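You operate a simulated robot arm through the tools that you are given. There is no shell and no other tool. Be economical: measure what you need, move in short steps, check, and stop when the job is done.

You are at the controls of a simulated two-armed robot. One attempt, no reset.

Task
Put the green abrasive pad on the front strip of the service table away on the shelf of the marking bench. Then put the white shoe marked lap on the front strip of the service table away on the top of the calibration bench. Then take the rail grease brush and leave it on the top of the corner table. Then fetch the orange bench stone and set it on the grey drip tray of the array unit. Then take the white skimmer pad and put it on the top of the corner table. Then take the white stone and put it in the scrap tray. Then close the red bench drawer. Then take the white magnet marker on the top of the corner table and put it away on the shelf of the marking bench. Do these in the order given. Set down upright: orange bench stone, white stone.

Only the result counts: the job must be done as asked and must still hold three seconds after the hand-in. Knocking over, shifting, dropping, spilling or breaking anything else fails it.

Robot
Two 7-joint arms with two-finger parallel grippers on one trunk, on a base that drives. Base frame: it is fixed to the floor where the robot stands at the start and does not move with it; the origin is under the middle of the robot, x ahead of it, y to its left, z up; the surface under the hand at the start is at about z = 850. Readings come in mm, degrees, newtons and seconds.
The left shoulder is at the start at [20, 138, 1225], the right one opposite. With the tool pointing down near the work surface each hand reaches from about 100 to 500 mm from the robot's upright axis, wherever it stands, measured 20 degrees to its own side. Places, roughly: drip tray of the array unit (20x15x3 cm) [-3100, -1600, 900]; green abrasive pad (8x5x5 cm) [500, 200, 900]; orange bench stone [-1500, -1500, 1000]; rail grease brush (8x4x5 cm) [400, 0, 900]; red bench drawer [-3600, -1300, 800]; scrap tray (20x16x5 cm) [-4900, -900, 900]; shelf of the marking bench [-4700, 3100, 400]; top of the calibration bench [-4000, -1600, 900]; top of the corner table [2700, -1600, 900]; white magnet marker (3x3x4 cm) [2700, -1600, 900]; white shoe marked lap [250, 250, 750]; white skimmer pad [-1500, -1500, 1000]; white stone [-2750, -1500, 250]. Payload 1.57 kg a hand.
The tool frame of a hand sits at the grasp point between the pads (the TCP): z along the fingers, y along the line on which they close. The tips reach 30 mm beyond it. The gripper opens to 80 mm. The fingers are 17 mm wide and 12 mm thick; the gripper's body (40 by 82 mm) begins 80 mm behind the TCP.
Orientation is that of the tool frame in the base frame, as a unit quaternion [x, y, z, w]. With the fingers straight down and closing along the base's y, the tool's x points along the base's -x, its y along +y and its z along -z.

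Tools
- The arms move only by the tool drive_tool. It takes "left_plan", "right_plan" or both (then of equal length, played together; a hand with none holds still); each is a list of rows, each a list of 7 numbers: the shift along the tool's x, y, z in m, then the turn, a rotation vector about the tool's x, y, z in degrees, then the opening in per cent of the stroke, from 0 (shut) to 100 (fully open). In form: [[x, y, z, ax, ay, az, claw], ...]. A call has 1 to 10 rows; each row shifts and turns the commanded pose from where the row before left it, along the tool's axes as they then stand. Rows are played at 5 a second. More than 50 mm and 8.6 degrees between two rows, or a gripper value outside its range, and nothing of the call is played. A pose out of reach is approached as far as the arm can. The call stops where the force on the tool passes 40 N (or 10 N more than at its start, if that is more) or the arm is blocked; 0.2 s more then pass. The fingers move at their own pace (about 45 mm/s each) and stop on an object; they squeeze with about 40 N. The grip force told is the motor's: it shows also when the fingers shut on nothing. Time passes only in rows, and 0.2 s behind the last, so rows that do not move let the fingers close. It gives the time, the measured TCP pose, the force on the tool (base axes), the opening and the grip force at its end, in the units of the frame above (readings bear some noise), with the torque about the TCP (base axes, N m) and any sound that the robot's microphone picked up.
- Cameras (640 x 400 px; columns grow to the right, rows downward): "scene" is now at [202.2, 20.6, 1165.2]; the picture's right is [0.19, -0.98, 0.00], its down [-0.09, -0.02, -1.00] and it looks along [0.98, 0.19, -0.10] (base axes); focal length 214 px, centre (320, 200). "left" rides on the left gripper at [72, 7, -122] in its tool frame; the picture's right is [-0.09, 1.00, 0.00], its down [-0.84, -0.08, -0.54] and it looks along [-0.54, -0.05, 0.84] (tool axes); focal length 238 px, centre (320, 200). "right" rides on the right gripper at [72, -7, -122] in its tool frame; the picture's right is [0.09, 1.00, 0.00], its down [-0.84, 0.08, -0.54] and it looks along [-0.54, 0.05, 0.84] (tool axes); focal length 238 px, centre (320, 200). There is no depth. A picture from a camera that has moved, and an enlarged one, comes with that camera's place and axes in the base frame and with its lens. The place of the scene camera against the robot may be out by one fixed shift of up to 25 mm in any direction.
- camera(camera): a new picture of that camera. It takes no simulated time.
- lift_body(by): slides the trunk up (or, below 0, down) by that many mm; the arms and the scene camera ride with it, the base frame stays. It gives what a move gives, with no picture.
- base_move(legs): drives the robot by 1 to 6 legs, each [ahead, left, turn to the left] in mm, mm and degrees, along the robot's own axes; the way and the turn of a leg run together, so that a leg with both is an arc; at most 1500 mm and 180 degrees a leg. The arms and the cameras ride along, it lands a little off, and it stops where it bumps. It gives what a move gives.
- head_to(pan, tilt): turns the head with the scene camera to pan (to the left, within 60 degrees either way) and tilt (down, from -29 to 69), counted from straight ahead of the robot. It gives what a move gives.
- zoom(camera, box): a new picture of the part [left, top, right, bottom] of that camera's present view, enlarged. It takes no simulated time.
- job_done(): hands the job in; it is judged then, once.

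Go step by step. Nothing tells you exact positions but the pictures and the camera data: compare them with the known pose of the tool, close in by small moves and look again before you grip or let go. The budget is 217 turns and 208 pictures, counting those below and the enlarged ones. Unless the task says otherwise, let go and move clear before handing in.

The tools are called after ">>>" by a JSON object that holds its "name" and its "arguments". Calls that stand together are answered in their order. drive_tool: Moves the arms, as the interface text tells. Its arguments: {"type":"object","properties":{"left_plan":{"type":"array","items":{"type":"array","items":{"type":"number"}}},"right_plan":{"type":"array","items":{"type":"array","items":{"type":"number"}}}},"required":[]} The other tools are called the same way: lift_body (by) slides the trunk up or down; base_move (legs) drives the base; head_to (pan, tilt) turns the head that bears the scene camera; camera (camera) takes a picture; zoom (camera, box) takes an enlarged picture of a part of a camera's view; job_done () hands the job in.

At the start:

```text
clock: 0.0
left_tool_pos: [401.7, 269.4, 1050.1]
left_tcp_rot: [0.0, 1.0, 0.0, 0.0]
left_contact_force: [0.4, -0.5, -0.5]
left_torque: [-0.01, -0.01, -0.03]
left_grip_width: 80.2
left_gripper_force: 0.0
right_tool_pos: [289.1, -25.0, 1129.7]
right_tcp_rot: [0.0, 0.999, -0.001, -0.034]
right_contact_force: [0.6, -0.9, -0.2]
right_torque: [0.0, 0.02, -0.01]
right_grip_width: 80.0
right_gripper_force: 0.0
trunk travel left (down, up): [-600.0, 640.0]
robot x, y, heading: [2.1, -2.2, -0.0]
head pan, tilt: [11.2, 5.5]
```

scene: 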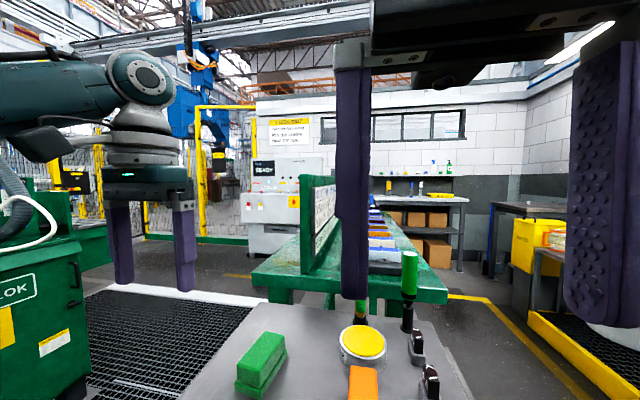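
right: 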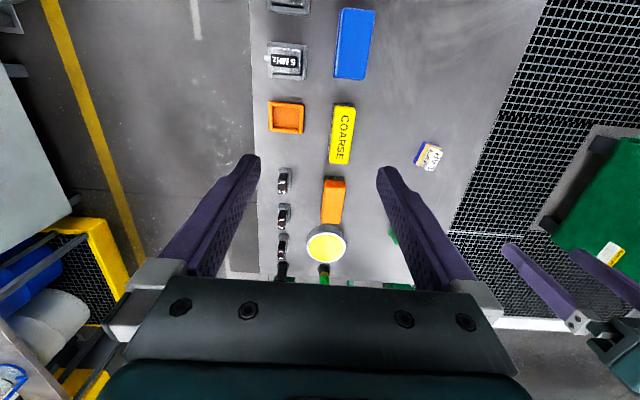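
left: 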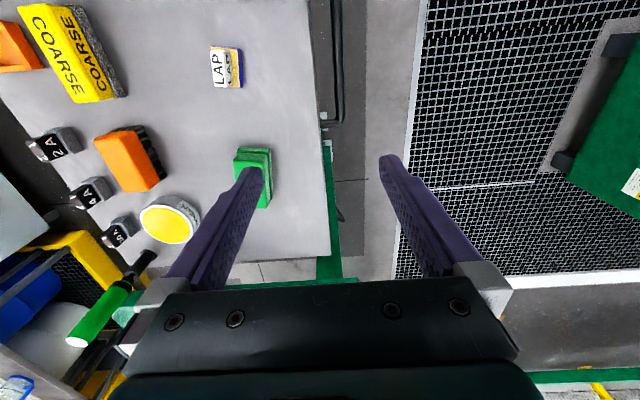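

I'll survey the table first: head down for an overview of the service table.

>>> {"name": "head_to", "arguments": {"pan": 0, "tilt": 50}}

>>> {"name": "camera", "arguments": {"camera": "scene"}}

```text
clock: 1.1
left_tool_pos: [400.3, 268.6, 1050.4]
left_tcp_rot: [-0.001, 1.0, 0.0, 0.001]
left_contact_force: [0.0, 0.0, 0.3]
left_torque: [-0.01, 0.0, -0.03]
left_grip_width: 80.0
left_gripper_force: 0.1
right_tool_pos: [288.6, -25.7, 1129.7]
right_tcp_rot: [0.0, 0.999, -0.002, -0.034]
right_contact_force: [1.1, 0.4, 0.7]
right_torque: [0.02, 0.0, 0.02]
right_grip_width: 80.0
right_gripper_force: 0.1
trunk travel left (down, up): [-600.0, 640.0]
robot x, y, heading: [-0.3, 2.1, 0.2]
head pan, tilt: [0.0, 50.0]
```

```text
204 pictures are left
camera scene: at [189.0, 2.7, 1096.1], right [0.0, -1.0, 0.0], down [-0.77, 0.0, -0.64], along [0.64, 0.0, -0.77], focal length 214 px, centre (320, 200)
```

scene: 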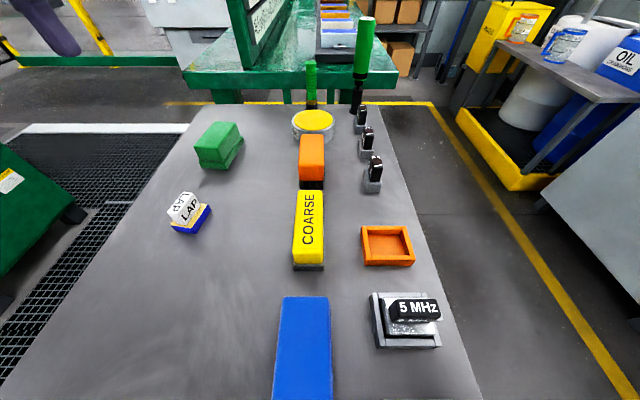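

Table with items seen. I'll enlarge to identify the brush and the lap.

>>> {"name": "zoom", "arguments": {"camera": "scene", "box": [240, 60, 440, 185]}}

>>> {"name": "zoom", "arguments": {"camera": "scene", "box": [140, 110, 340, 235]}}

>>> {"name": "zoom", "arguments": {"camera": "left", "box": [0, 0, 280, 260]}}

>>> {"name": "camera", "arguments": {"camera": "right"}}

```text
3.20 times, centred on (340, 122) of scene
camera zoom: at [189.0, 2.7, 1096.1], right [0.0, -1.0, 0.0], down [-0.77, 0.0, -0.64], along [0.64, 0.0, -0.77], focal length 686 px, centre (256, 448)
```

zoom: 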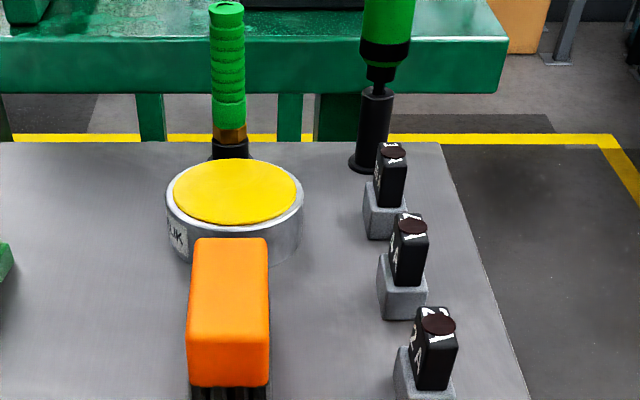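

```text
3.20 times, centred on (240, 172) of scene
camera zoom: at [189.0, 2.7, 1096.1], right [0.0, -1.0, 0.0], down [-0.77, 0.0, -0.64], along [0.64, 0.0, -0.77], focal length 686 px, centre (576, 288)
```

zoom: 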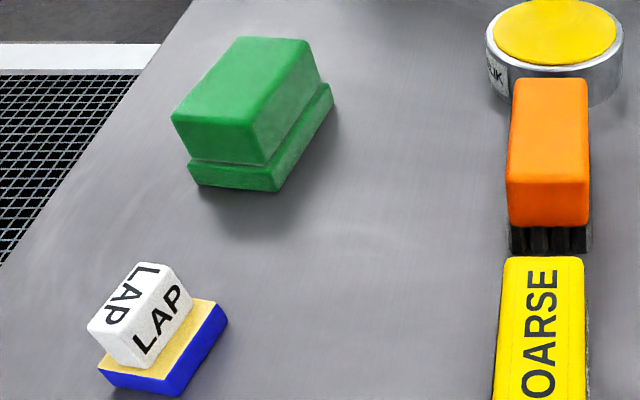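

```text
1.54 times, centred on (140, 130) of left
camera zoom: at [329.0, 277.1, 1172.4], right [0.09, 1.0, 0.0], down [0.84, -0.08, 0.54], along [0.54, -0.05, -0.84], focal length 367 px, centre (597, 308)
```

zoom: 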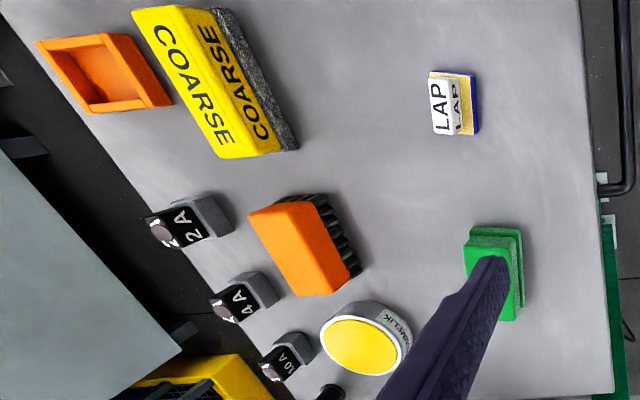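

```text
200 pictures are left
camera right: at [225.0, -31.1, 1256.6], right [-0.09, 1.0, 0.0], down [0.87, 0.08, 0.48], along [0.48, 0.05, -0.88], focal length 238 px, centre (320, 200)
```

right: 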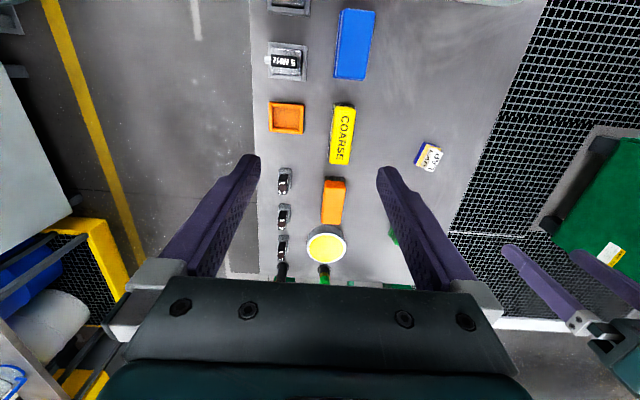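

The orange block with black bristles is the rail grease brush; the green pad is at about (475,172). I'll bring the left hand above the pad.

>>> {"name": "drive_tool", "arguments": {"left_plan": [[-0.025, -0.033, 0.02, 0, 0, 4, 100], [-0.025, -0.033, 0.02, 0, 0, 3, 100], [-0.023, -0.031, 0.03, 0, 0, 0, 100], [0, 0, 0, 0, 0, 0, 100]]}}

>>> {"name": "camera", "arguments": {"camera": "left"}}

>>> {"name": "camera", "arguments": {"camera": "scene"}}

```text
clock: 2.1
left_tool_pos: [470.5, 169.8, 980.8]
left_tcp_rot: [0.062, 0.998, 0.0, 0.0]
left_contact_force: [0.9, 0.2, 0.0]
left_torque: [0.0, 0.02, -0.02]
left_grip_width: 80.0
left_gripper_force: 0.2
right_tool_pos: [288.5, -25.3, 1131.1]
right_tcp_rot: [0.0, 0.999, -0.001, -0.035]
right_contact_force: [-0.4, -0.1, 0.5]
right_torque: [-0.01, 0.02, 0.01]
right_grip_width: 79.8
right_gripper_force: 0.2
trunk travel left (down, up): [-600.0, 640.0]
robot x, y, heading: [-0.3, -2.7, 0.0]
head pan, tilt: [0.0, 50.0]
```

```text
199 pictures are left
camera left: at [398.2, 186.0, 1101.3], right [0.21, 0.98, 0.0], down [0.82, -0.18, 0.54], along [0.53, -0.12, -0.84], focal length 238 px, centre (320, 200)
```

left: 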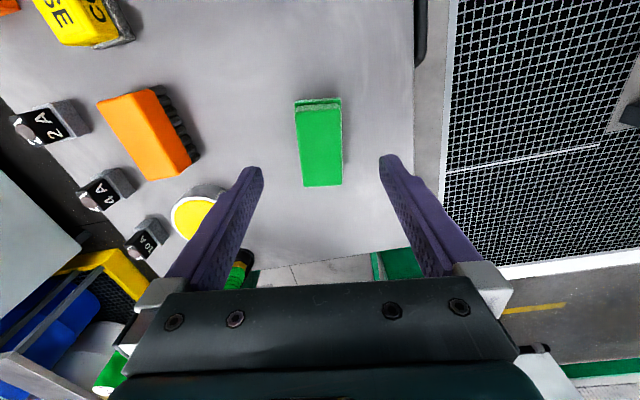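

```text
198 pictures are left
camera scene: at [188.9, 2.7, 1096.1], right [0.0, -1.0, 0.0], down [-0.77, 0.0, -0.64], along [0.64, 0.0, -0.77], focal length 214 px, centre (320, 200)
```

scene: 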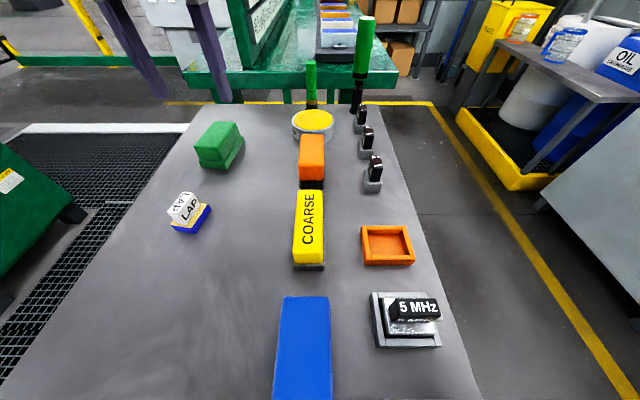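

The pad is right under the hand, yawed about −9.7°, top near z≈880. Since it goes on a low shelf, I'll grip it with the fingers pitched 45° forward.

>>> {"name": "drive_tool", "arguments": {"left_plan": [[0, 0, 0, 0, 0, 2.5, 100], [0, 0, 0, 0, -8, 0, 100], [0, 0, 0, 0, -8, 0, 100], [0, 0, 0, 0, -8, 0, 100], [0, 0, 0, 0, -8, 0, 100], [0, 0, 0, 0, -8, 0, 100], [0, 0, 0, 0, -5, 0, 100], [0, 0, 0, 0, 0, 0, 100]]}}

>>> {"name": "camera", "arguments": {"camera": "left"}}

```text
clock: 3.9
left_tool_pos: [466.8, 167.8, 980.5]
left_tcp_rot: [0.077, 0.92, -0.032, 0.382]
left_contact_force: [-0.7, -0.4, -0.6]
left_torque: [0.04, 0.02, -0.02]
left_grip_width: 79.8
left_gripper_force: 0.0
right_tool_pos: [288.3, -24.2, 1131.6]
right_tcp_rot: [-0.001, 0.999, -0.002, -0.035]
right_contact_force: [-0.2, 0.5, -0.2]
right_torque: [0.03, -0.01, 0.0]
right_grip_width: 79.8
right_gripper_force: 0.1
trunk travel left (down, up): [-600.0, 640.0]
robot x, y, heading: [-1.6, 1.5, 0.0]
head pan, tilt: [0.0, 50.0]
```

```text
197 pictures are left
camera left: at [333.6, 198.8, 1016.1], right [0.23, 0.97, 0.07], down [0.19, -0.11, 0.98], along [0.95, -0.21, -0.21], focal length 238 px, centre (320, 200)
```

left: 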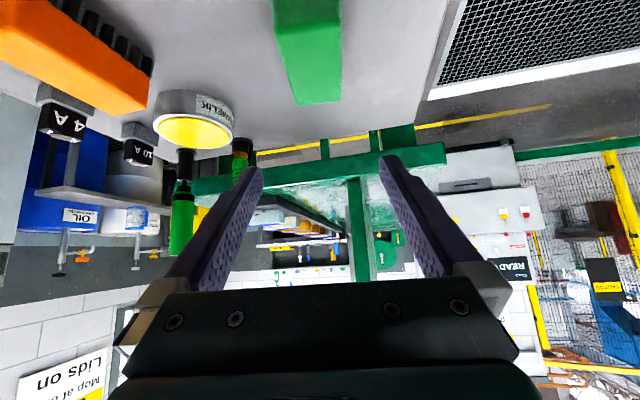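

Pitch works, but the camera would hang near the lap, so I'll ease to ~33° and descend to the pad.

>>> {"name": "drive_tool", "arguments": {"left_plan": [[0, 0, 0, 0, 6, 0, 100], [0, 0, 0, 0, 6, 0, 100], [0.0147, 0, 0.0282, 0, 0, 0, 100], [0.0147, 0, 0.0282, 0, 0, 0, 100], [0.0147, 0, 0.0282, 0, 0, 0, 100], [0, 0, 0, 0, 0, 0, 100]]}}

>>> {"name": "camera", "arguments": {"camera": "left"}}

>>> {"name": "camera", "arguments": {"camera": "scene"}}

```text
clock: 5.3
left_tool_pos: [477.6, 166.7, 886.6]
left_tcp_rot: [0.079, 0.956, -0.023, 0.283]
left_contact_force: [0.0, -0.3, 0.4]
left_torque: [0.0, 0.01, -0.02]
left_grip_width: 79.7
left_gripper_force: 0.1
right_tool_pos: [288.0, -24.7, 1130.0]
right_tcp_rot: [0.0, 0.999, -0.001, -0.035]
right_contact_force: [-0.2, 0.7, -0.5]
right_torque: [0.0, 0.0, 0.0]
right_grip_width: 80.0
right_gripper_force: 0.1
trunk travel left (down, up): [-600.0, 640.0]
robot x, y, heading: [-1.5, -0.1, 0.3]
head pan, tilt: [0.0, 50.0]
```

```text
196 pictures are left
camera left: at [353.1, 195.6, 949.4], right [0.24, 0.97, 0.05], down [0.39, -0.14, 0.91], along [0.89, -0.2, -0.41], focal length 238 px, centre (320, 200)
```

left: 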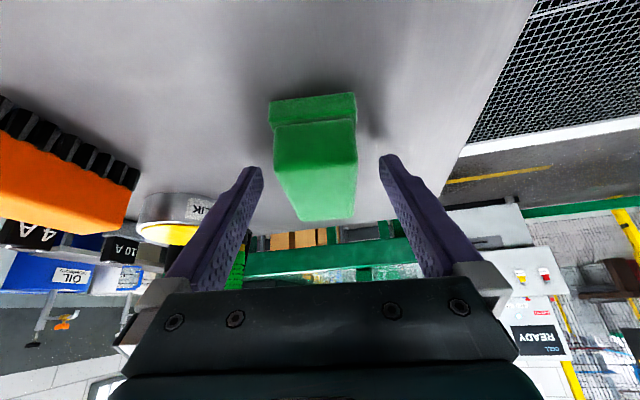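

```text
195 pictures are left
camera scene: at [189.0, 2.7, 1096.1], right [0.0, -1.0, 0.0], down [-0.77, 0.0, -0.64], along [0.64, 0.0, -0.77], focal length 214 px, centre (320, 200)
```

scene: 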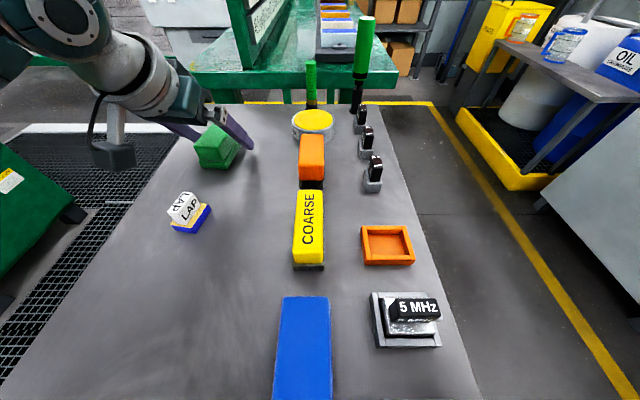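

The fingers straddle the pad but slightly short of its middle; I'll move 15 mm forward, 4 mm down, and close.

>>> {"name": "drive_tool", "arguments": {"left_plan": [[-0.0104, 0, 0.0115, 0, 0, 0, 100], [0, 0, 0, 0, 0, 0, 100], [0, 0, 0, 0, 0, 0, 0], [0, 0, 0, 0, 0, 0, 0], [0, 0, 0, 0, 0, 0, 0], [0, 0, 0, 0, 0, 0, 0]]}}

>>> {"name": "camera", "arguments": {"camera": "left"}}

```text
clock: 6.7
left_tool_pos: [491.8, 164.1, 882.2]
left_tcp_rot: [0.079, 0.956, -0.023, 0.283]
left_contact_force: [1.2, 0.9, 0.3]
left_torque: [-0.02, 0.03, 0.01]
left_grip_width: 43.9
left_gripper_force: 29.9
right_tool_pos: [289.4, -25.5, 1131.3]
right_tcp_rot: [-0.001, 0.999, -0.002, -0.035]
right_contact_force: [0.4, -1.0, 0.4]
right_torque: [0.01, 0.0, 0.02]
right_grip_width: 80.1
right_gripper_force: 0.1
trunk travel left (down, up): [-600.0, 640.0]
robot x, y, heading: [-4.4, 1.0, 0.2]
head pan, tilt: [0.0, 50.0]
```

```text
194 pictures are left
camera left: at [368.0, 192.9, 945.5], right [0.24, 0.97, 0.05], down [0.39, -0.14, 0.91], along [0.89, -0.2, -0.41], focal length 238 px, centre (320, 200)
```

left: 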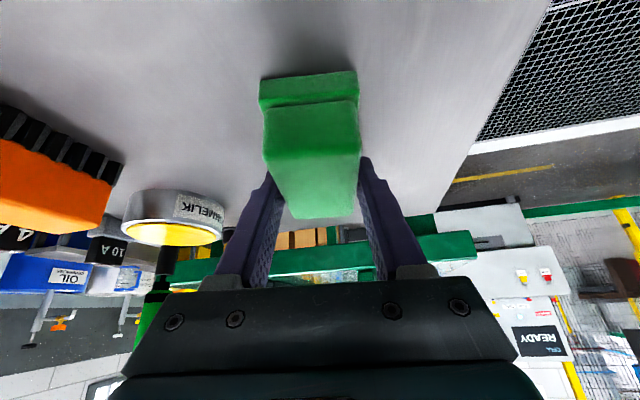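

Pad is held (44 mm). Lift it clear and retract, then back off and look around.

>>> {"name": "drive_tool", "arguments": {"left_plan": [[-0.0245, 0, -0.0378, 0, 0, 0, 0], [-0.0245, 0, -0.0378, 0, 0, 0, 0], [-0.0245, 0, -0.0378, 0, 0, 0, 0], [-0.0245, 0, -0.0378, 0, 0, 0, 0], [0.0378, 0, -0.0245, 0, 0, 0, 0], [0.0378, 0, -0.0245, 0, 0, 0, 0], [0.0378, 0, -0.0245, 0, 0, 0, 0]]}}

>>> {"name": "head_to", "arguments": {"pan": 60, "tilt": 20}}

>>> {"name": "camera", "arguments": {"camera": "scene"}}

>>> {"name": "head_to", "arguments": {"pan": -60, "tilt": 20}}

>>> {"name": "camera", "arguments": {"camera": "scene"}}

```text
clock: 8.3
left_tool_pos: [358.3, 186.4, 1066.1]
left_tcp_rot: [0.079, 0.956, -0.023, 0.282]
left_contact_force: [0.5, -0.4, -0.7]
left_torque: [0.01, -0.03, 0.01]
left_grip_width: 44.1
left_gripper_force: 40.2
right_tool_pos: [287.2, -25.6, 1131.0]
right_tcp_rot: [0.0, 0.999, -0.001, -0.035]
right_contact_force: [-0.1, -0.5, 0.5]
right_torque: [0.0, -0.01, -0.02]
right_grip_width: 80.0
right_gripper_force: 0.0
trunk travel left (down, up): [-600.0, 640.0]
robot x, y, heading: [0.4, -0.0, -0.2]
head pan, tilt: [0.0, 50.0]
```

```text
clock: 9.6
left_tool_pos: [359.7, 186.2, 1064.4]
left_tcp_rot: [0.079, 0.955, -0.024, 0.283]
left_contact_force: [-0.5, 0.4, -0.5]
left_torque: [-0.01, -0.04, 0.01]
left_grip_width: 43.9
left_gripper_force: 39.8
right_tool_pos: [288.0, -25.8, 1130.1]
right_tcp_rot: [0.0, 0.999, -0.002, -0.034]
right_contact_force: [-0.4, -0.6, 0.3]
right_torque: [0.02, -0.01, -0.02]
right_grip_width: 80.0
right_gripper_force: 0.1
trunk travel left (down, up): [-600.0, 640.0]
robot x, y, heading: [-1.1, 3.9, 0.0]
head pan, tilt: [60.0, 20.0]
```

```text
193 pictures are left
camera scene: at [158.5, 83.3, 1141.6], right [0.87, -0.5, 0.0], down [-0.17, -0.3, -0.94], along [0.47, 0.81, -0.34], focal length 214 px, centre (320, 200)
```

scene: 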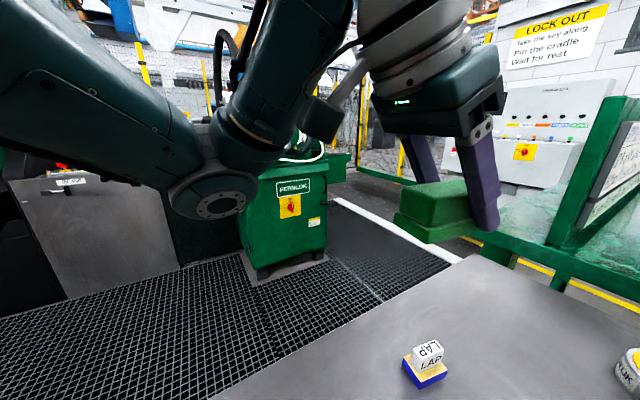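

```text
clock: 11.6
left_tool_pos: [360.1, 186.5, 1064.2]
left_tcp_rot: [0.079, 0.956, -0.023, 0.282]
left_contact_force: [0.8, 0.6, -0.6]
left_torque: [-0.02, 0.01, -0.03]
left_grip_width: 43.8
left_gripper_force: 40.1
right_tool_pos: [287.5, -25.2, 1130.5]
right_tcp_rot: [0.0, 0.999, -0.001, -0.036]
right_contact_force: [-0.3, 0.4, -0.4]
right_torque: [0.01, 0.04, -0.02]
right_grip_width: 80.3
right_gripper_force: 0.0
trunk travel left (down, up): [-600.0, 640.0]
robot x, y, heading: [-4.6, -4.7, 0.2]
head pan, tilt: [-60.0, 20.0]
```

```text
192 pictures are left
camera scene: at [158.5, -77.9, 1141.7], right [-0.87, -0.5, 0.0], down [-0.17, 0.3, -0.94], along [0.47, -0.81, -0.34], focal length 214 px, centre (320, 200)
```

scene: 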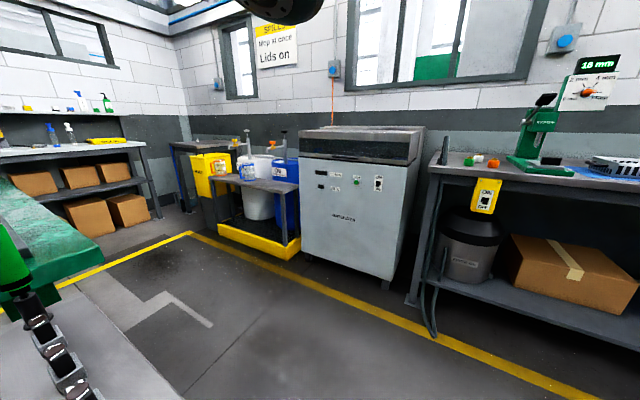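

There's an aisle to the right side along the wall benches. I'll back off from the table and turn round to look behind.

>>> {"name": "base_move", "arguments": {"legs": [[-450, -100, 0], [0, 0, 150]]}}

>>> {"name": "head_to", "arguments": {"pan": 0, "tilt": 15}}

>>> {"name": "camera", "arguments": {"camera": "scene"}}

```text
clock: 20.5
left_tool_pos: [-846.9, -78.2, 1064.5]
left_tcp_rot: [0.901, -0.327, -0.268, -0.097]
left_contact_force: [0.1, -0.3, -0.8]
left_torque: [0.03, 0.0, 0.01]
left_grip_width: 43.7
left_gripper_force: 39.5
right_tool_pos: [-676.6, 67.6, 1130.2]
right_tcp_rot: [0.964, -0.262, 0.034, 0.007]
right_contact_force: [-0.8, -0.6, -0.6]
right_torque: [-0.03, 0.0, 0.03]
right_grip_width: 80.0
right_gripper_force: 0.0
trunk travel left (down, up): [-600.0, 640.0]
robot x, y, heading: [-446.1, -100.8, 149.5]
head pan, tilt: [-60.0, 20.0]
```

```text
clock: 21.8
left_tool_pos: [-845.4, -78.9, 1064.0]
left_tcp_rot: [0.901, -0.329, -0.267, -0.098]
left_contact_force: [0.6, 0.0, -1.1]
left_torque: [0.0, 0.0, 0.01]
left_grip_width: 43.7
left_gripper_force: 40.0
right_tool_pos: [-677.6, 66.9, 1129.8]
right_tcp_rot: [0.964, -0.264, 0.034, 0.007]
right_contact_force: [-0.1, -0.6, -0.5]
right_torque: [0.01, -0.02, -0.01]
right_grip_width: 80.2
right_gripper_force: 0.0
trunk travel left (down, up): [-600.0, 640.0]
robot x, y, heading: [-442.4, -100.4, 149.3]
head pan, tilt: [0.0, 15.0]
```

```text
191 pictures are left
camera scene: at [-596.2, 0.1, 1149.8], right [0.51, 0.86, 0.0], down [0.22, -0.13, -0.97], along [-0.83, 0.49, -0.26], focal length 214 px, centre (320, 200)
```

scene: 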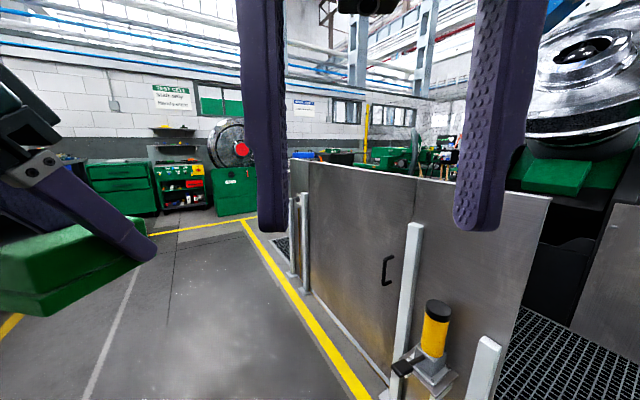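

The aisle runs along −x with a fence on the right (yellow line y≈540). I'll drive down it and then look towards the marking bench.

>>> {"name": "base_move", "arguments": {"legs": [[0, 0, 30.5], [1500, 100, 0], [1500, 0, 0], [0, 0, -50]]}}

>>> {"name": "camera", "arguments": {"camera": "scene"}}

>>> {"name": "head_to", "arguments": {"pan": 50, "tilt": 15}}

>>> {"name": "camera", "arguments": {"camera": "scene"}}

```text
refused: leg 2 is longer than a leg can be; nothing moved
```

```text
190 pictures are left
camera scene: at [-596.2, 0.1, 1149.8], right [0.51, 0.86, 0.0], down [0.22, -0.13, -0.97], along [-0.83, 0.49, -0.26], focal length 214 px, centre (320, 200)
```

scene: 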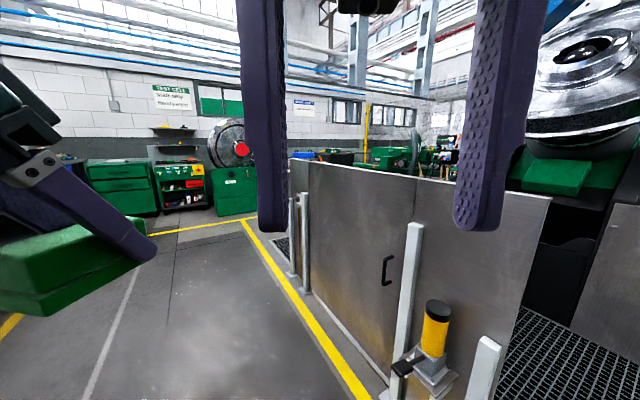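

```text
clock: 23.0
left_tool_pos: [-846.7, -78.6, 1064.5]
left_tcp_rot: [0.901, -0.328, -0.267, -0.098]
left_contact_force: [-0.4, -0.6, -1.9]
left_torque: [0.03, 0.0, 0.02]
left_grip_width: 43.9
left_gripper_force: 40.4
right_tool_pos: [-676.4, 68.3, 1130.2]
right_tcp_rot: [0.964, -0.263, 0.035, 0.007]
right_contact_force: [0.3, -0.6, -0.3]
right_torque: [0.01, 0.04, 0.01]
right_grip_width: 79.9
right_gripper_force: 0.1
trunk travel left (down, up): [-600.0, 640.0]
robot x, y, heading: [-438.8, -101.0, 149.5]
head pan, tilt: [50.0, 15.0]
```

```text
189 pictures are left
camera scene: at [-603.8, -78.4, 1149.8], right [-0.33, 0.94, 0.0], down [0.24, 0.09, -0.97], along [-0.91, -0.32, -0.26], focal length 214 px, centre (320, 200)
```

scene: 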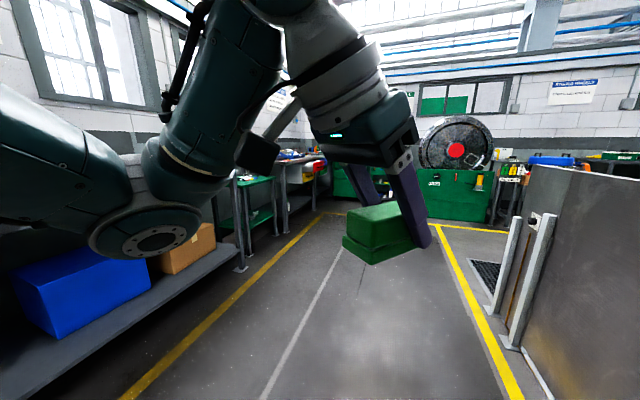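

The aisle is clear. Driving along it.

>>> {"name": "base_move", "arguments": {"legs": [[0, 0, 30.5], [1480, 150, 0], [1490, 0, 0], [0, 0, -50]]}}

>>> {"name": "camera", "arguments": {"camera": "scene"}}

>>> {"name": "head_to", "arguments": {"pan": 0, "tilt": 15}}

>>> {"name": "camera", "arguments": {"camera": "scene"}}

```text
clock: 40.7
left_tool_pos: [-3701.2, -80.6, 1064.3]
left_tcp_rot: [0.828, -0.483, -0.245, -0.143]
left_contact_force: [-0.1, 0.3, -1.3]
left_torque: [0.03, -0.01, -0.03]
left_grip_width: 43.8
left_gripper_force: 40.1
right_tool_pos: [-3491.2, -2.5, 1130.6]
right_tcp_rot: [0.903, -0.429, 0.032, 0.014]
right_contact_force: [-0.6, -0.4, -1.0]
right_torque: [0.01, -0.02, 0.0]
right_grip_width: 80.0
right_gripper_force: 0.0
trunk travel left (down, up): [-600.0, 640.0]
robot x, y, heading: [-3327.0, -243.1, 129.3]
head pan, tilt: [50.0, 15.0]
```

```text
188 pictures are left
camera scene: at [-3473.4, -160.4, 1149.8], right [0.02, 1.0, 0.0], down [0.26, 0.0, -0.97], along [-0.97, 0.02, -0.26], focal length 214 px, centre (320, 200)
```

scene: 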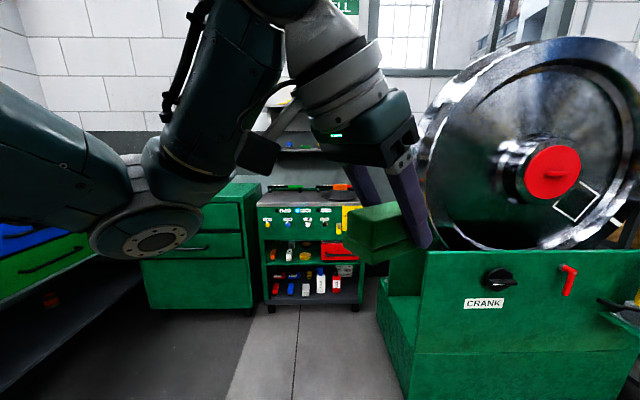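

```text
clock: 41.9
left_tool_pos: [-3700.8, -79.8, 1064.1]
left_tcp_rot: [0.828, -0.483, -0.246, -0.143]
left_contact_force: [-0.5, 0.0, 0.5]
left_torque: [-0.01, 0.02, -0.03]
left_grip_width: 43.9
left_gripper_force: 39.8
right_tool_pos: [-3489.9, -2.8, 1130.0]
right_tcp_rot: [0.902, -0.43, 0.032, 0.013]
right_contact_force: [-0.8, -0.2, -0.2]
right_torque: [0.0, -0.03, 0.01]
right_grip_width: 80.2
right_gripper_force: 0.1
trunk travel left (down, up): [-600.0, 640.0]
robot x, y, heading: [-3326.6, -242.7, 129.1]
head pan, tilt: [0.0, 15.0]
```

```text
187 pictures are left
camera scene: at [-3438.9, -89.5, 1149.8], right [0.78, 0.63, 0.0], down [0.16, -0.2, -0.97], along [-0.61, 0.75, -0.26], focal length 214 px, centre (320, 200)
```

scene: 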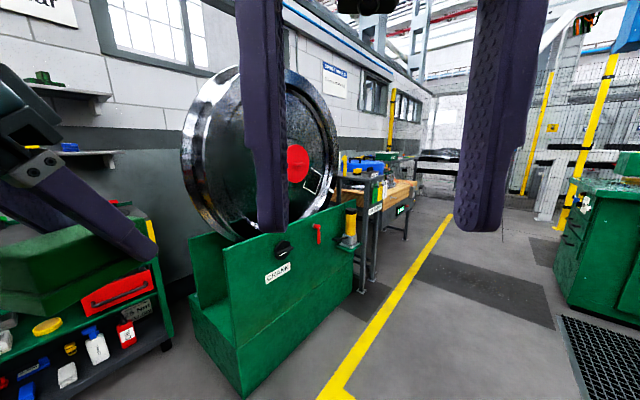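

The corridor turns +y with the benches on its left (yellow line x≈−3870). I'll drive up it to y≈2750 and look left.

>>> {"name": "base_move", "arguments": {"legs": [[0, 0, -39.2], [1490, 100, 0], [1490, 0, 0]]}}

>>> {"name": "head_to", "arguments": {"pan": 55, "tilt": 25}}

>>> {"name": "camera", "arguments": {"camera": "scene"}}

```text
clock: 58.1
left_tool_pos: [-3621.4, 3114.6, 1063.7]
left_tcp_rot: [-0.617, 0.734, 0.183, 0.217]
left_contact_force: [-0.3, 0.4, 0.6]
left_torque: [0.0, 0.01, 0.0]
left_grip_width: 44.0
left_gripper_force: 40.2
right_tool_pos: [-3411.3, 3041.6, 1129.4]
right_tcp_rot: [-0.705, 0.708, -0.026, -0.023]
right_contact_force: [-1.3, -0.3, 0.9]
right_torque: [-0.01, -0.03, 0.05]
right_grip_width: 80.0
right_gripper_force: 0.0
trunk travel left (down, up): [-600.0, 640.0]
robot x, y, heading: [-3435.6, 2756.7, 89.7]
head pan, tilt: [0.0, 15.0]
```

```text
clock: 59.4
left_tool_pos: [-3622.1, 3114.4, 1064.7]
left_tcp_rot: [-0.617, 0.734, 0.183, 0.217]
left_contact_force: [-0.1, 0.9, -1.5]
left_torque: [0.01, 0.03, -0.02]
left_grip_width: 44.1
left_gripper_force: 40.1
right_tool_pos: [-3410.5, 3042.0, 1130.5]
right_tcp_rot: [-0.705, 0.708, -0.026, -0.023]
right_contact_force: [-0.7, -0.3, 0.4]
right_torque: [0.01, 0.0, 0.01]
right_grip_width: 79.9
right_gripper_force: 0.0
trunk travel left (down, up): [-600.0, 640.0]
robot x, y, heading: [-3437.2, 2751.5, 89.8]
head pan, tilt: [55.0, 25.0]
```

```text
186 pictures are left
camera scene: at [-3499.8, 2910.0, 1133.6], right [0.58, 0.82, 0.0], down [0.34, -0.24, -0.91], along [-0.74, 0.52, -0.42], focal length 214 px, centre (320, 200)
```

scene: 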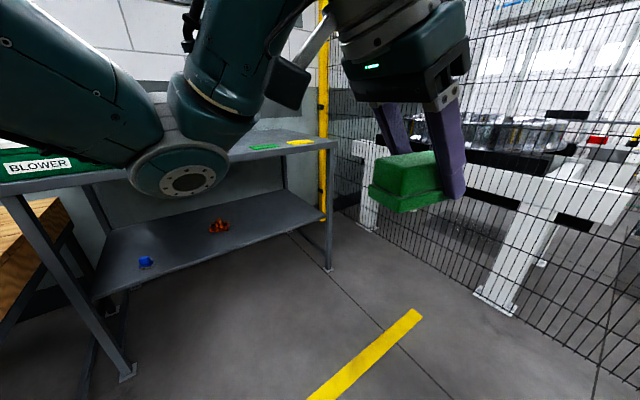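

The marking bench's front is at x≈−4460, shelf at z≈450 with a blue and a red item on it, free space near y≈2870. I'll face it, lower the trunk and approach partly.

>>> {"name": "base_move", "arguments": {"legs": [[0, 0, 90.2], [250, -320, 0]]}}

>>> {"name": "lift_body", "arguments": {"by": -480}}

>>> {"name": "head_to", "arguments": {"pan": 0, "tilt": 15}}

>>> {"name": "camera", "arguments": {"camera": "scene"}}

>>> {"name": "camera", "arguments": {"camera": "left"}}

```text
clock: 65.7
left_tool_pos: [-4049.5, 2891.0, 1063.7]
left_tcp_rot: [0.955, -0.086, -0.282, -0.025]
left_contact_force: [0.1, 0.3, -0.1]
left_torque: [0.0, 0.01, -0.03]
left_grip_width: 43.6
left_gripper_force: 40.3
right_tool_pos: [-3971.9, 3102.4, 1130.2]
right_tcp_rot: [0.999, -0.006, 0.035, -0.001]
right_contact_force: [0.4, 0.1, -0.7]
right_torque: [-0.03, -0.01, 0.02]
right_grip_width: 79.8
right_gripper_force: 0.1
trunk travel left (down, up): [-600.0, 640.0]
robot x, y, heading: [-3687.6, 3074.9, 179.2]
head pan, tilt: [55.0, 25.0]
```

```text
refused: -480 is not a number from -400 to 400
```

```text
clock: 67.0
left_tool_pos: [-4048.9, 2892.5, 1063.9]
left_tcp_rot: [0.955, -0.086, -0.283, -0.025]
left_contact_force: [0.6, -0.1, -0.5]
left_torque: [-0.02, 0.01, -0.01]
left_grip_width: 43.9
left_gripper_force: 39.9
right_tool_pos: [-3972.9, 3103.6, 1129.5]
right_tcp_rot: [0.999, -0.006, 0.035, -0.002]
right_contact_force: [-0.7, 0.9, 0.9]
right_torque: [0.02, -0.03, 0.02]
right_grip_width: 79.9
right_gripper_force: 0.0
trunk travel left (down, up): [-600.0, 640.0]
robot x, y, heading: [-3684.5, 3071.3, 179.0]
head pan, tilt: [0.0, 15.0]
```

```text
185 pictures are left
camera scene: at [-3867.1, 3078.9, 1149.8], right [0.01, 1.0, 0.0], down [0.26, 0.0, -0.97], along [-0.97, 0.01, -0.26], focal length 214 px, centre (320, 200)
```

scene: 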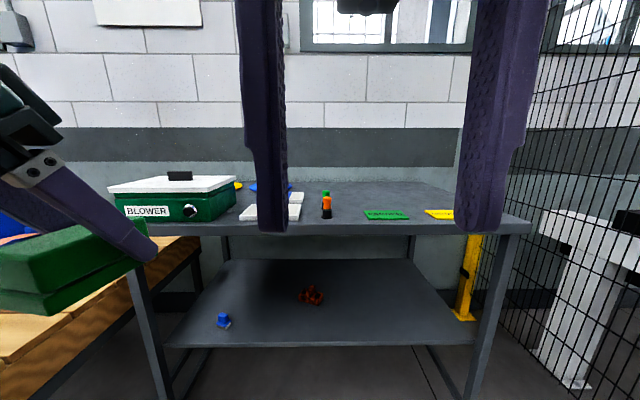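

```text
184 pictures are left
camera left: at [-3925.0, 2864.0, 1126.9], right [-0.25, -0.97, 0.05], down [-0.39, 0.15, 0.91], along [-0.89, 0.21, -0.41], focal length 238 px, centre (320, 200)
```

left: 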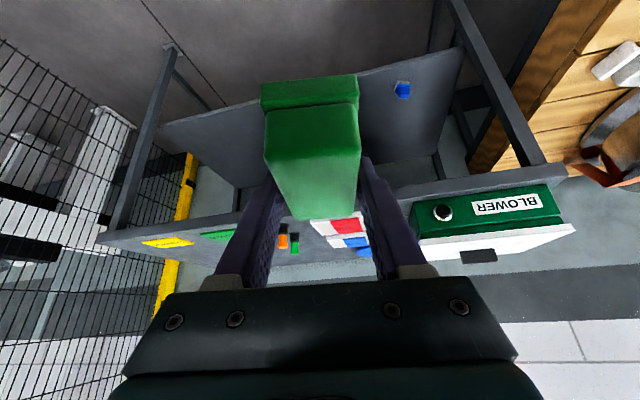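

Lowering the trunk by 500 so the hand goes in between shelf (z≈462) and top (z≈887).

>>> {"name": "lift_body", "arguments": {"by": -400}}

>>> {"name": "lift_body", "arguments": {"by": -100}}

>>> {"name": "camera", "arguments": {"camera": "scene"}}

>>> {"name": "camera", "arguments": {"camera": "left"}}

```text
clock: 70.8
left_tool_pos: [-4048.1, 2893.0, 664.7]
left_tcp_rot: [0.955, -0.087, -0.283, -0.026]
left_contact_force: [-0.2, 0.3, -1.1]
left_torque: [0.01, 0.03, 0.01]
left_grip_width: 43.8
left_gripper_force: 40.0
right_tool_pos: [-3974.1, 3102.1, 730.6]
right_tcp_rot: [0.999, -0.006, 0.035, -0.001]
right_contact_force: [-0.4, -0.4, 0.4]
right_torque: [-0.01, -0.07, 0.01]
right_grip_width: 80.0
right_gripper_force: 0.0
trunk travel left (down, up): [-200.0, 1040.0]
robot x, y, heading: [-3686.7, 3074.3, 179.2]
head pan, tilt: [0.0, 15.0]
```

```text
clock: 72.1
left_tool_pos: [-4047.9, 2891.9, 564.8]
left_tcp_rot: [0.955, -0.086, -0.283, -0.025]
left_contact_force: [0.2, 0.2, -0.7]
left_torque: [0.01, -0.02, 0.0]
left_grip_width: 44.2
left_gripper_force: 40.2
right_tool_pos: [-3972.8, 3102.0, 630.2]
right_tcp_rot: [0.999, -0.006, 0.036, -0.001]
right_contact_force: [-0.2, -0.5, -0.5]
right_torque: [0.03, -0.01, 0.02]
right_grip_width: 79.8
right_gripper_force: 0.1
trunk travel left (down, up): [-100.0, 1140.0]
robot x, y, heading: [-3682.8, 3074.7, 179.5]
head pan, tilt: [0.0, 15.0]
```

```text
183 pictures are left
camera scene: at [-3867.1, 3079.0, 649.8], right [0.01, 1.0, 0.0], down [0.26, 0.0, -0.97], along [-0.97, 0.01, -0.26], focal length 214 px, centre (320, 200)
```

scene: 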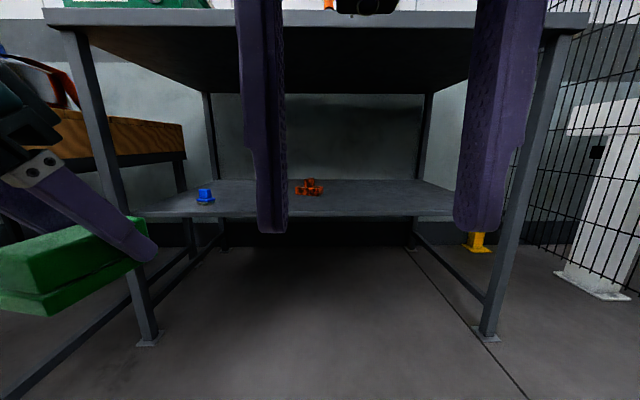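

```text
182 pictures are left
camera left: at [-3925.0, 2864.0, 626.9], right [-0.25, -0.97, 0.05], down [-0.39, 0.15, 0.91], along [-0.89, 0.21, -0.41], focal length 238 px, centre (320, 200)
```

left: 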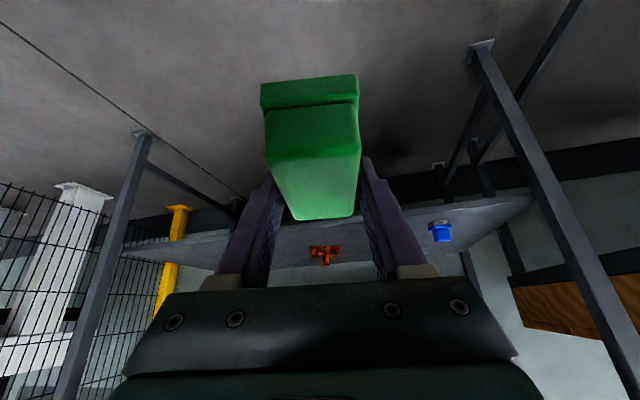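

Shelf height is about 450. I'll pull the right hand back, extend the left, then drive in over the shelf.

>>> {"name": "drive_tool", "arguments": {"left_plan": [[-0.0336, 0, 0.0218, 0, 0, 0, 0], [-0.0336, 0, 0.0218, 0, 0, 0, 0], [-0.0336, 0, 0.0218, 0, 0, 0, 0]], "right_plan": [[0.03, 0, 0, 0, 0, 0, 100], [0.03, 0, 0, 0, 0, 0, 100], [0.02, 0, 0, 0, 0, 0, 100]]}}

>>> {"name": "base_move", "arguments": {"legs": [[390, 10, 0]]}}

>>> {"name": "camera", "arguments": {"camera": "left"}}

>>> {"name": "camera", "arguments": {"camera": "scene"}}

```text
clock: 72.7
left_tool_pos: [-4116.8, 2905.8, 565.1]
left_tcp_rot: [0.955, -0.086, -0.284, -0.026]
left_contact_force: [0.3, 0.1, 0.8]
left_torque: [0.0, 0.02, 0.0]
left_grip_width: 43.9
left_gripper_force: 40.2
right_tool_pos: [-3929.2, 3103.1, 626.3]
right_tcp_rot: [0.999, -0.014, 0.046, -0.008]
right_contact_force: [-23.4, 5.8, 9.0]
right_torque: [-0.89, -4.2, 0.32]
right_grip_width: 80.3
right_gripper_force: 0.1
trunk travel left (down, up): [-100.0, 1140.0]
robot x, y, heading: [-3687.0, 3070.5, 179.0]
head pan, tilt: [0.0, 15.0]
stopped in row 2 (right hand): the force on the tool passed its limit at 182 N (the readings are from after the stop); the commanded pose is now the measured one
```

```text
clock: 74.1
left_tool_pos: [-4232.3, 2900.4, 567.4]
left_tcp_rot: [0.955, -0.086, -0.283, -0.025]
left_contact_force: [-0.3, 0.1, -0.3]
left_torque: [0.0, -0.03, 0.0]
left_grip_width: 44.0
left_gripper_force: 40.0
right_tool_pos: [-4047.4, 3100.9, 626.3]
right_tcp_rot: [0.999, -0.016, 0.045, -0.008]
right_contact_force: [-3.9, 1.0, 1.8]
right_torque: [-0.22, -0.7, 0.07]
right_grip_width: 80.0
right_gripper_force: 0.0
trunk travel left (down, up): [-100.0, 1140.0]
robot x, y, heading: [-3801.5, 3070.1, 179.5]
head pan, tilt: [0.0, 15.0]
stopped in leg 1: the force on the tool passed its limit at 40 N (the readings are from after the stop); the commanded pose is now the measured one
```

```text
181 pictures are left
camera left: at [-4108.4, 2874.1, 629.2], right [-0.25, -0.97, 0.05], down [-0.39, 0.15, 0.91], along [-0.89, 0.21, -0.41], focal length 238 px, centre (320, 200)
```

left: 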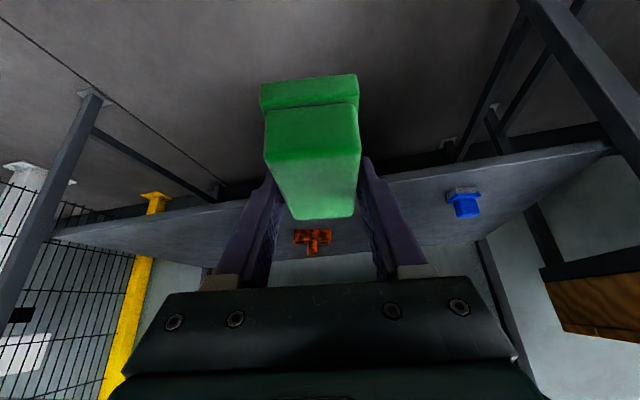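

```text
180 pictures are left
camera scene: at [-3984.1, 3077.3, 650.3], right [0.01, 1.0, 0.0], down [0.26, 0.0, -0.97], along [-0.97, 0.01, -0.26], focal length 214 px, centre (320, 200)
```

scene: 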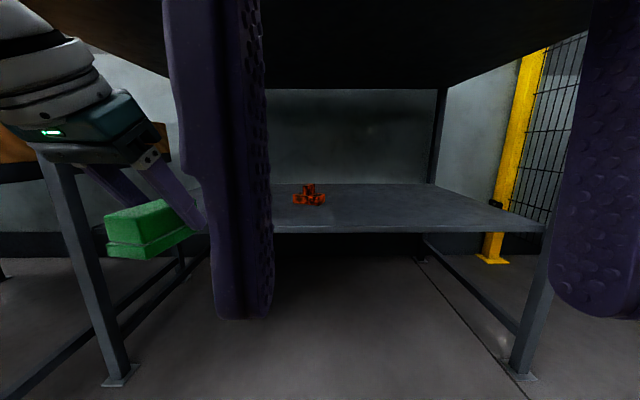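

The right hand had brushed the robot's own body. I'll push it forward again, extend the left a bit, then continue driving.

>>> {"name": "drive_tool", "arguments": {"left_plan": [[-0.021, 0, 0.0136, 0, 0, 0, 0], [-0.021, 0, 0.0136, 0, 0, 0, 0]], "right_plan": [[-0.025, 0, -0.002, 0, 0, 0, 100], [-0.025, 0, -0.002, 0, 0, 0, 100]]}}

>>> {"name": "base_move", "arguments": {"legs": [[270, 0, 0]]}}

>>> {"name": "camera", "arguments": {"camera": "left"}}

>>> {"name": "camera", "arguments": {"camera": "scene"}}

```text
clock: 74.7
left_tool_pos: [-4280.8, 2910.3, 566.1]
left_tcp_rot: [0.955, -0.086, -0.283, -0.025]
left_contact_force: [-0.4, -0.3, 0.1]
left_torque: [-0.03, -0.05, 0.02]
left_grip_width: 44.0
left_gripper_force: 39.6
right_tool_pos: [-4097.1, 3102.1, 625.4]
right_tcp_rot: [0.999, -0.015, 0.044, -0.008]
right_contact_force: [-0.5, 0.0, 0.4]
right_torque: [-0.01, -0.02, -0.03]
right_grip_width: 79.9
right_gripper_force: 0.0
trunk travel left (down, up): [-100.0, 1140.0]
robot x, y, heading: [-3799.4, 3067.7, 179.3]
head pan, tilt: [0.0, 15.0]
```

```text
clock: 76.5
left_tool_pos: [-4538.5, 2908.7, 564.9]
left_tcp_rot: [0.956, -0.081, -0.281, -0.023]
left_contact_force: [-0.7, -1.1, 0.0]
left_torque: [-0.03, -0.04, 0.0]
left_grip_width: 43.7
left_gripper_force: 40.5
right_tool_pos: [-4358.1, 3102.3, 624.8]
right_tcp_rot: [0.999, -0.011, 0.046, -0.009]
right_contact_force: [-0.4, -0.1, 0.3]
right_torque: [-0.01, 0.02, 0.0]
right_grip_width: 80.0
right_gripper_force: 0.1
trunk travel left (down, up): [-100.0, 1140.0]
robot x, y, heading: [-4064.2, 3077.2, 179.9]
head pan, tilt: [0.0, 15.0]
```

```text
179 pictures are left
camera left: at [-4414.9, 2882.0, 627.5], right [-0.24, -0.97, 0.05], down [-0.39, 0.15, 0.91], along [-0.89, 0.2, -0.41], focal length 238 px, centre (320, 200)
```

left: 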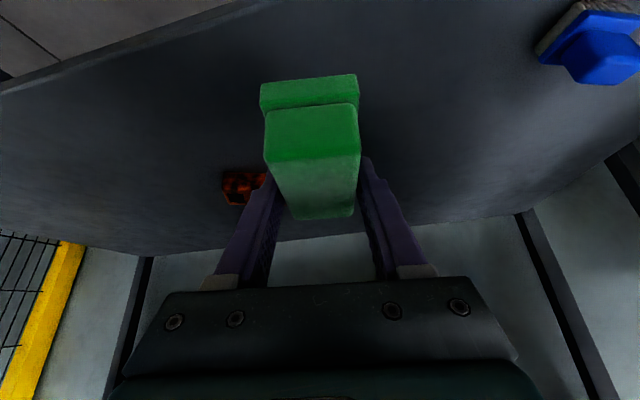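

```text
178 pictures are left
camera scene: at [-4243.3, 3077.8, 649.6], right [0.0, 1.0, 0.0], down [0.26, 0.0, -0.97], along [-0.97, 0.0, -0.26], focal length 214 px, centre (320, 200)
```

scene: 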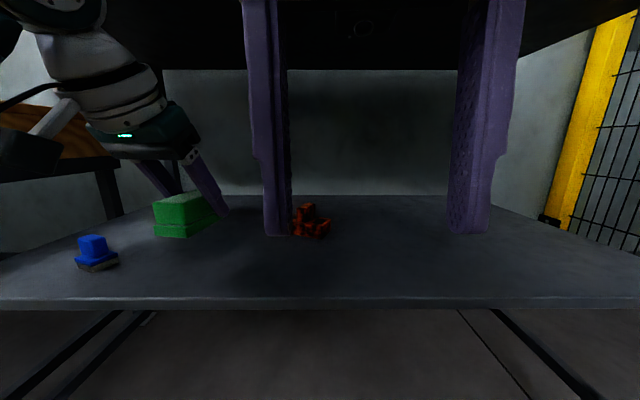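

The pad is over the shelf's front edge (x≈−4490); it should go ~65 mm deeper. Extending the arm.

>>> {"name": "drive_tool", "arguments": {"left_plan": [[-0.0294, 0, 0.0191, 0, 0, 0, 0], [-0.0294, 0, 0.0191, 0, 0, 0, 0], [0, 0, 0, 0, 0, 0, 0]]}}

>>> {"name": "camera", "arguments": {"camera": "left"}}

```text
clock: 77.3
left_tool_pos: [-4609.3, 2920.2, 563.3]
left_tcp_rot: [0.956, -0.082, -0.281, -0.025]
left_contact_force: [0.1, -0.7, -0.3]
left_torque: [0.0, 0.0, -0.02]
left_grip_width: 43.6
left_gripper_force: 39.8
right_tool_pos: [-4357.1, 3100.0, 624.5]
right_tcp_rot: [0.999, -0.011, 0.046, -0.007]
right_contact_force: [0.5, -0.7, -1.0]
right_torque: [-0.02, 0.02, 0.02]
right_grip_width: 79.9
right_gripper_force: 0.0
trunk travel left (down, up): [-100.0, 1140.0]
robot x, y, heading: [-4065.9, 3076.4, 180.0]
head pan, tilt: [0.0, 15.0]
```

```text
177 pictures are left
camera left: at [-4486.0, 2893.6, 626.7], right [-0.25, -0.97, 0.05], down [-0.39, 0.15, 0.91], along [-0.89, 0.2, -0.41], focal length 238 px, centre (320, 200)
```

left: 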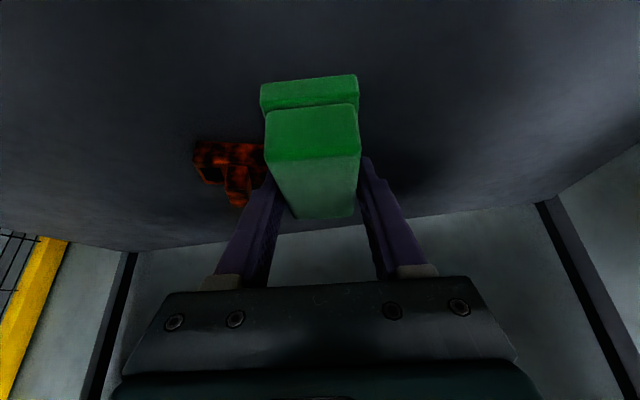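

Lowering the pad onto the shelf, with a look before release.

>>> {"name": "drive_tool", "arguments": {"left_plan": [[0.0164, 0, 0.0252, 0, 0, 0, 0], [0.0164, 0, 0.0252, 0, 0, 0, 0], [0.0044, 0, 0.0067, 0, 0, 0, 0], [0, 0, 0, 0, 0, 0, 0]]}}

>>> {"name": "camera", "arguments": {"camera": "left"}}

>>> {"name": "camera", "arguments": {"camera": "scene"}}

```text
clock: 78.3
left_tool_pos: [-4608.0, 2921.3, 495.9]
left_tcp_rot: [0.956, -0.081, -0.282, -0.023]
left_contact_force: [0.5, 0.2, -0.9]
left_torque: [-0.02, -0.01, -0.03]
left_grip_width: 44.1
left_gripper_force: 40.3
right_tool_pos: [-4358.6, 3100.4, 624.7]
right_tcp_rot: [0.999, -0.011, 0.046, -0.009]
right_contact_force: [-0.5, 0.6, 0.3]
right_torque: [0.01, -0.01, -0.03]
right_grip_width: 80.1
right_gripper_force: 0.1
trunk travel left (down, up): [-100.0, 1140.0]
robot x, y, heading: [-4063.4, 3077.0, 180.0]
head pan, tilt: [0.0, 15.0]
```

```text
176 pictures are left
camera left: at [-4484.6, 2894.4, 558.9], right [-0.24, -0.97, 0.05], down [-0.39, 0.15, 0.91], along [-0.89, 0.2, -0.41], focal length 238 px, centre (320, 200)
```

left: 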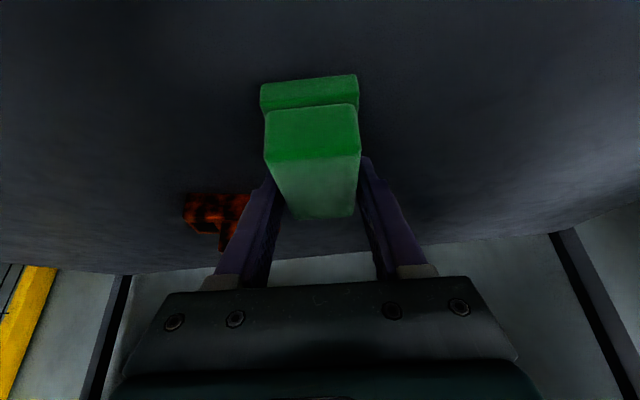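

```text
175 pictures are left
camera scene: at [-4244.3, 3077.7, 649.8], right [0.0, 1.0, 0.0], down [0.26, 0.0, -0.97], along [-0.97, 0.0, -0.26], focal length 214 px, centre (320, 200)
```

scene: 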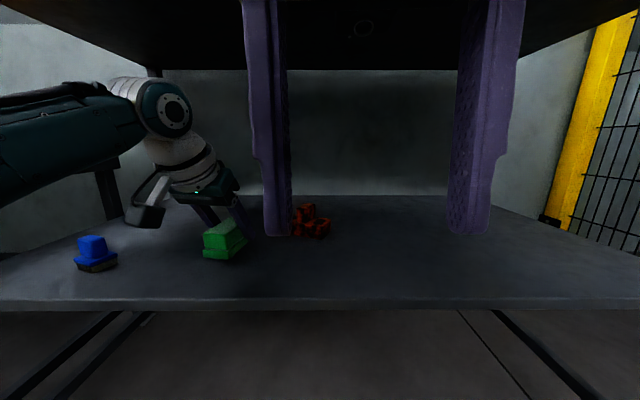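

Still above the shelf; stepping down finely until contact.

>>> {"name": "drive_tool", "arguments": {"left_plan": [[0.0016, 0, 0.0025, 0, 0, 0, 0], [0.0016, 0, 0.0025, 0, 0, 0, 0], [0.0016, 0, 0.0025, 0, 0, 0, 0], [0.0016, 0, 0.0025, 0, 0, 0, 0], [0.0016, 0, 0.0025, 0, 0, 0, 0], [0.0016, 0, 0.0025, 0, 0, 0, 0]]}}

```text
clock: 79.8
left_tool_pos: [-4608.3, 2921.0, 477.6]
left_tcp_rot: [0.956, -0.081, -0.282, -0.024]
left_contact_force: [0.5, -0.5, -1.5]
left_torque: [0.0, -0.01, -0.01]
left_grip_width: 44.0
left_gripper_force: 40.2
right_tool_pos: [-4358.5, 3101.2, 625.0]
right_tcp_rot: [0.999, -0.011, 0.046, -0.009]
right_contact_force: [0.0, -0.4, 0.4]
right_torque: [-0.01, -0.02, 0.01]
right_grip_width: 79.9
right_gripper_force: 0.0
trunk travel left (down, up): [-100.0, 1140.0]
robot x, y, heading: [-4064.4, 3076.1, 179.9]
head pan, tilt: [0.0, 15.0]
```

>>> {"name": "drive_tool", "arguments": {"left_plan": [[0.0019, 0, 0.0029, 0, 0, 0, 0], [0.0019, 0, 0.0029, 0, 0, 0, 0], [0.0019, 0, 0.0029, 0, 0, 0, 0], [0.0019, 0, 0.0029, 0, 0, 0, 0], [0.0019, 0, 0.0029, 0, 0, 0, 0], [0.0019, 0, 0.0029, 0, 0, 0, 0], [0.0019, 0, 0.0029, 0, 0, 0, 0], [0.0019, 0, 0.0029, 0, 0, 0, 0], [0.0019, 0, 0.0029, 0, 0, 0, 0]]}}

>>> {"name": "camera", "arguments": {"camera": "scene"}}

```text
clock: 80.7
left_tool_pos: [-4610.9, 2919.9, 472.1]
left_tcp_rot: [0.953, -0.082, -0.29, -0.025]
left_contact_force: [2.6, -0.4, 6.6]
left_torque: [-0.1, -0.42, -0.05]
left_grip_width: 43.8
left_gripper_force: 39.9
right_tool_pos: [-4360.0, 3099.5, 624.5]
right_tcp_rot: [0.999, -0.011, 0.046, -0.009]
right_contact_force: [0.1, 0.2, -0.4]
right_torque: [-0.02, 0.02, 0.01]
right_grip_width: 79.9
right_gripper_force: 0.0
trunk travel left (down, up): [-100.0, 1140.0]
robot x, y, heading: [-4063.5, 3072.1, 180.1]
head pan, tilt: [0.0, 15.0]
stopped in row 4 (left hand): the force on the tool passed its limit at 44 N (the readings are from after the stop); the commanded pose is now the measured one
```

```text
174 pictures are left
camera scene: at [-4243.9, 3077.0, 649.5], right [0.0, 1.0, 0.0], down [0.26, 0.0, -0.97], along [-0.97, 0.0, -0.26], focal length 214 px, centre (320, 200)
```

scene: 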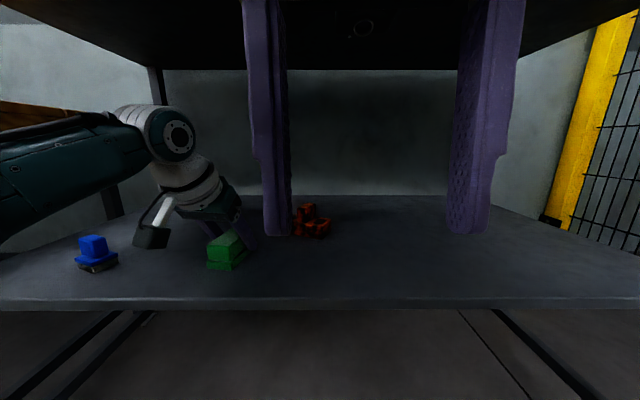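

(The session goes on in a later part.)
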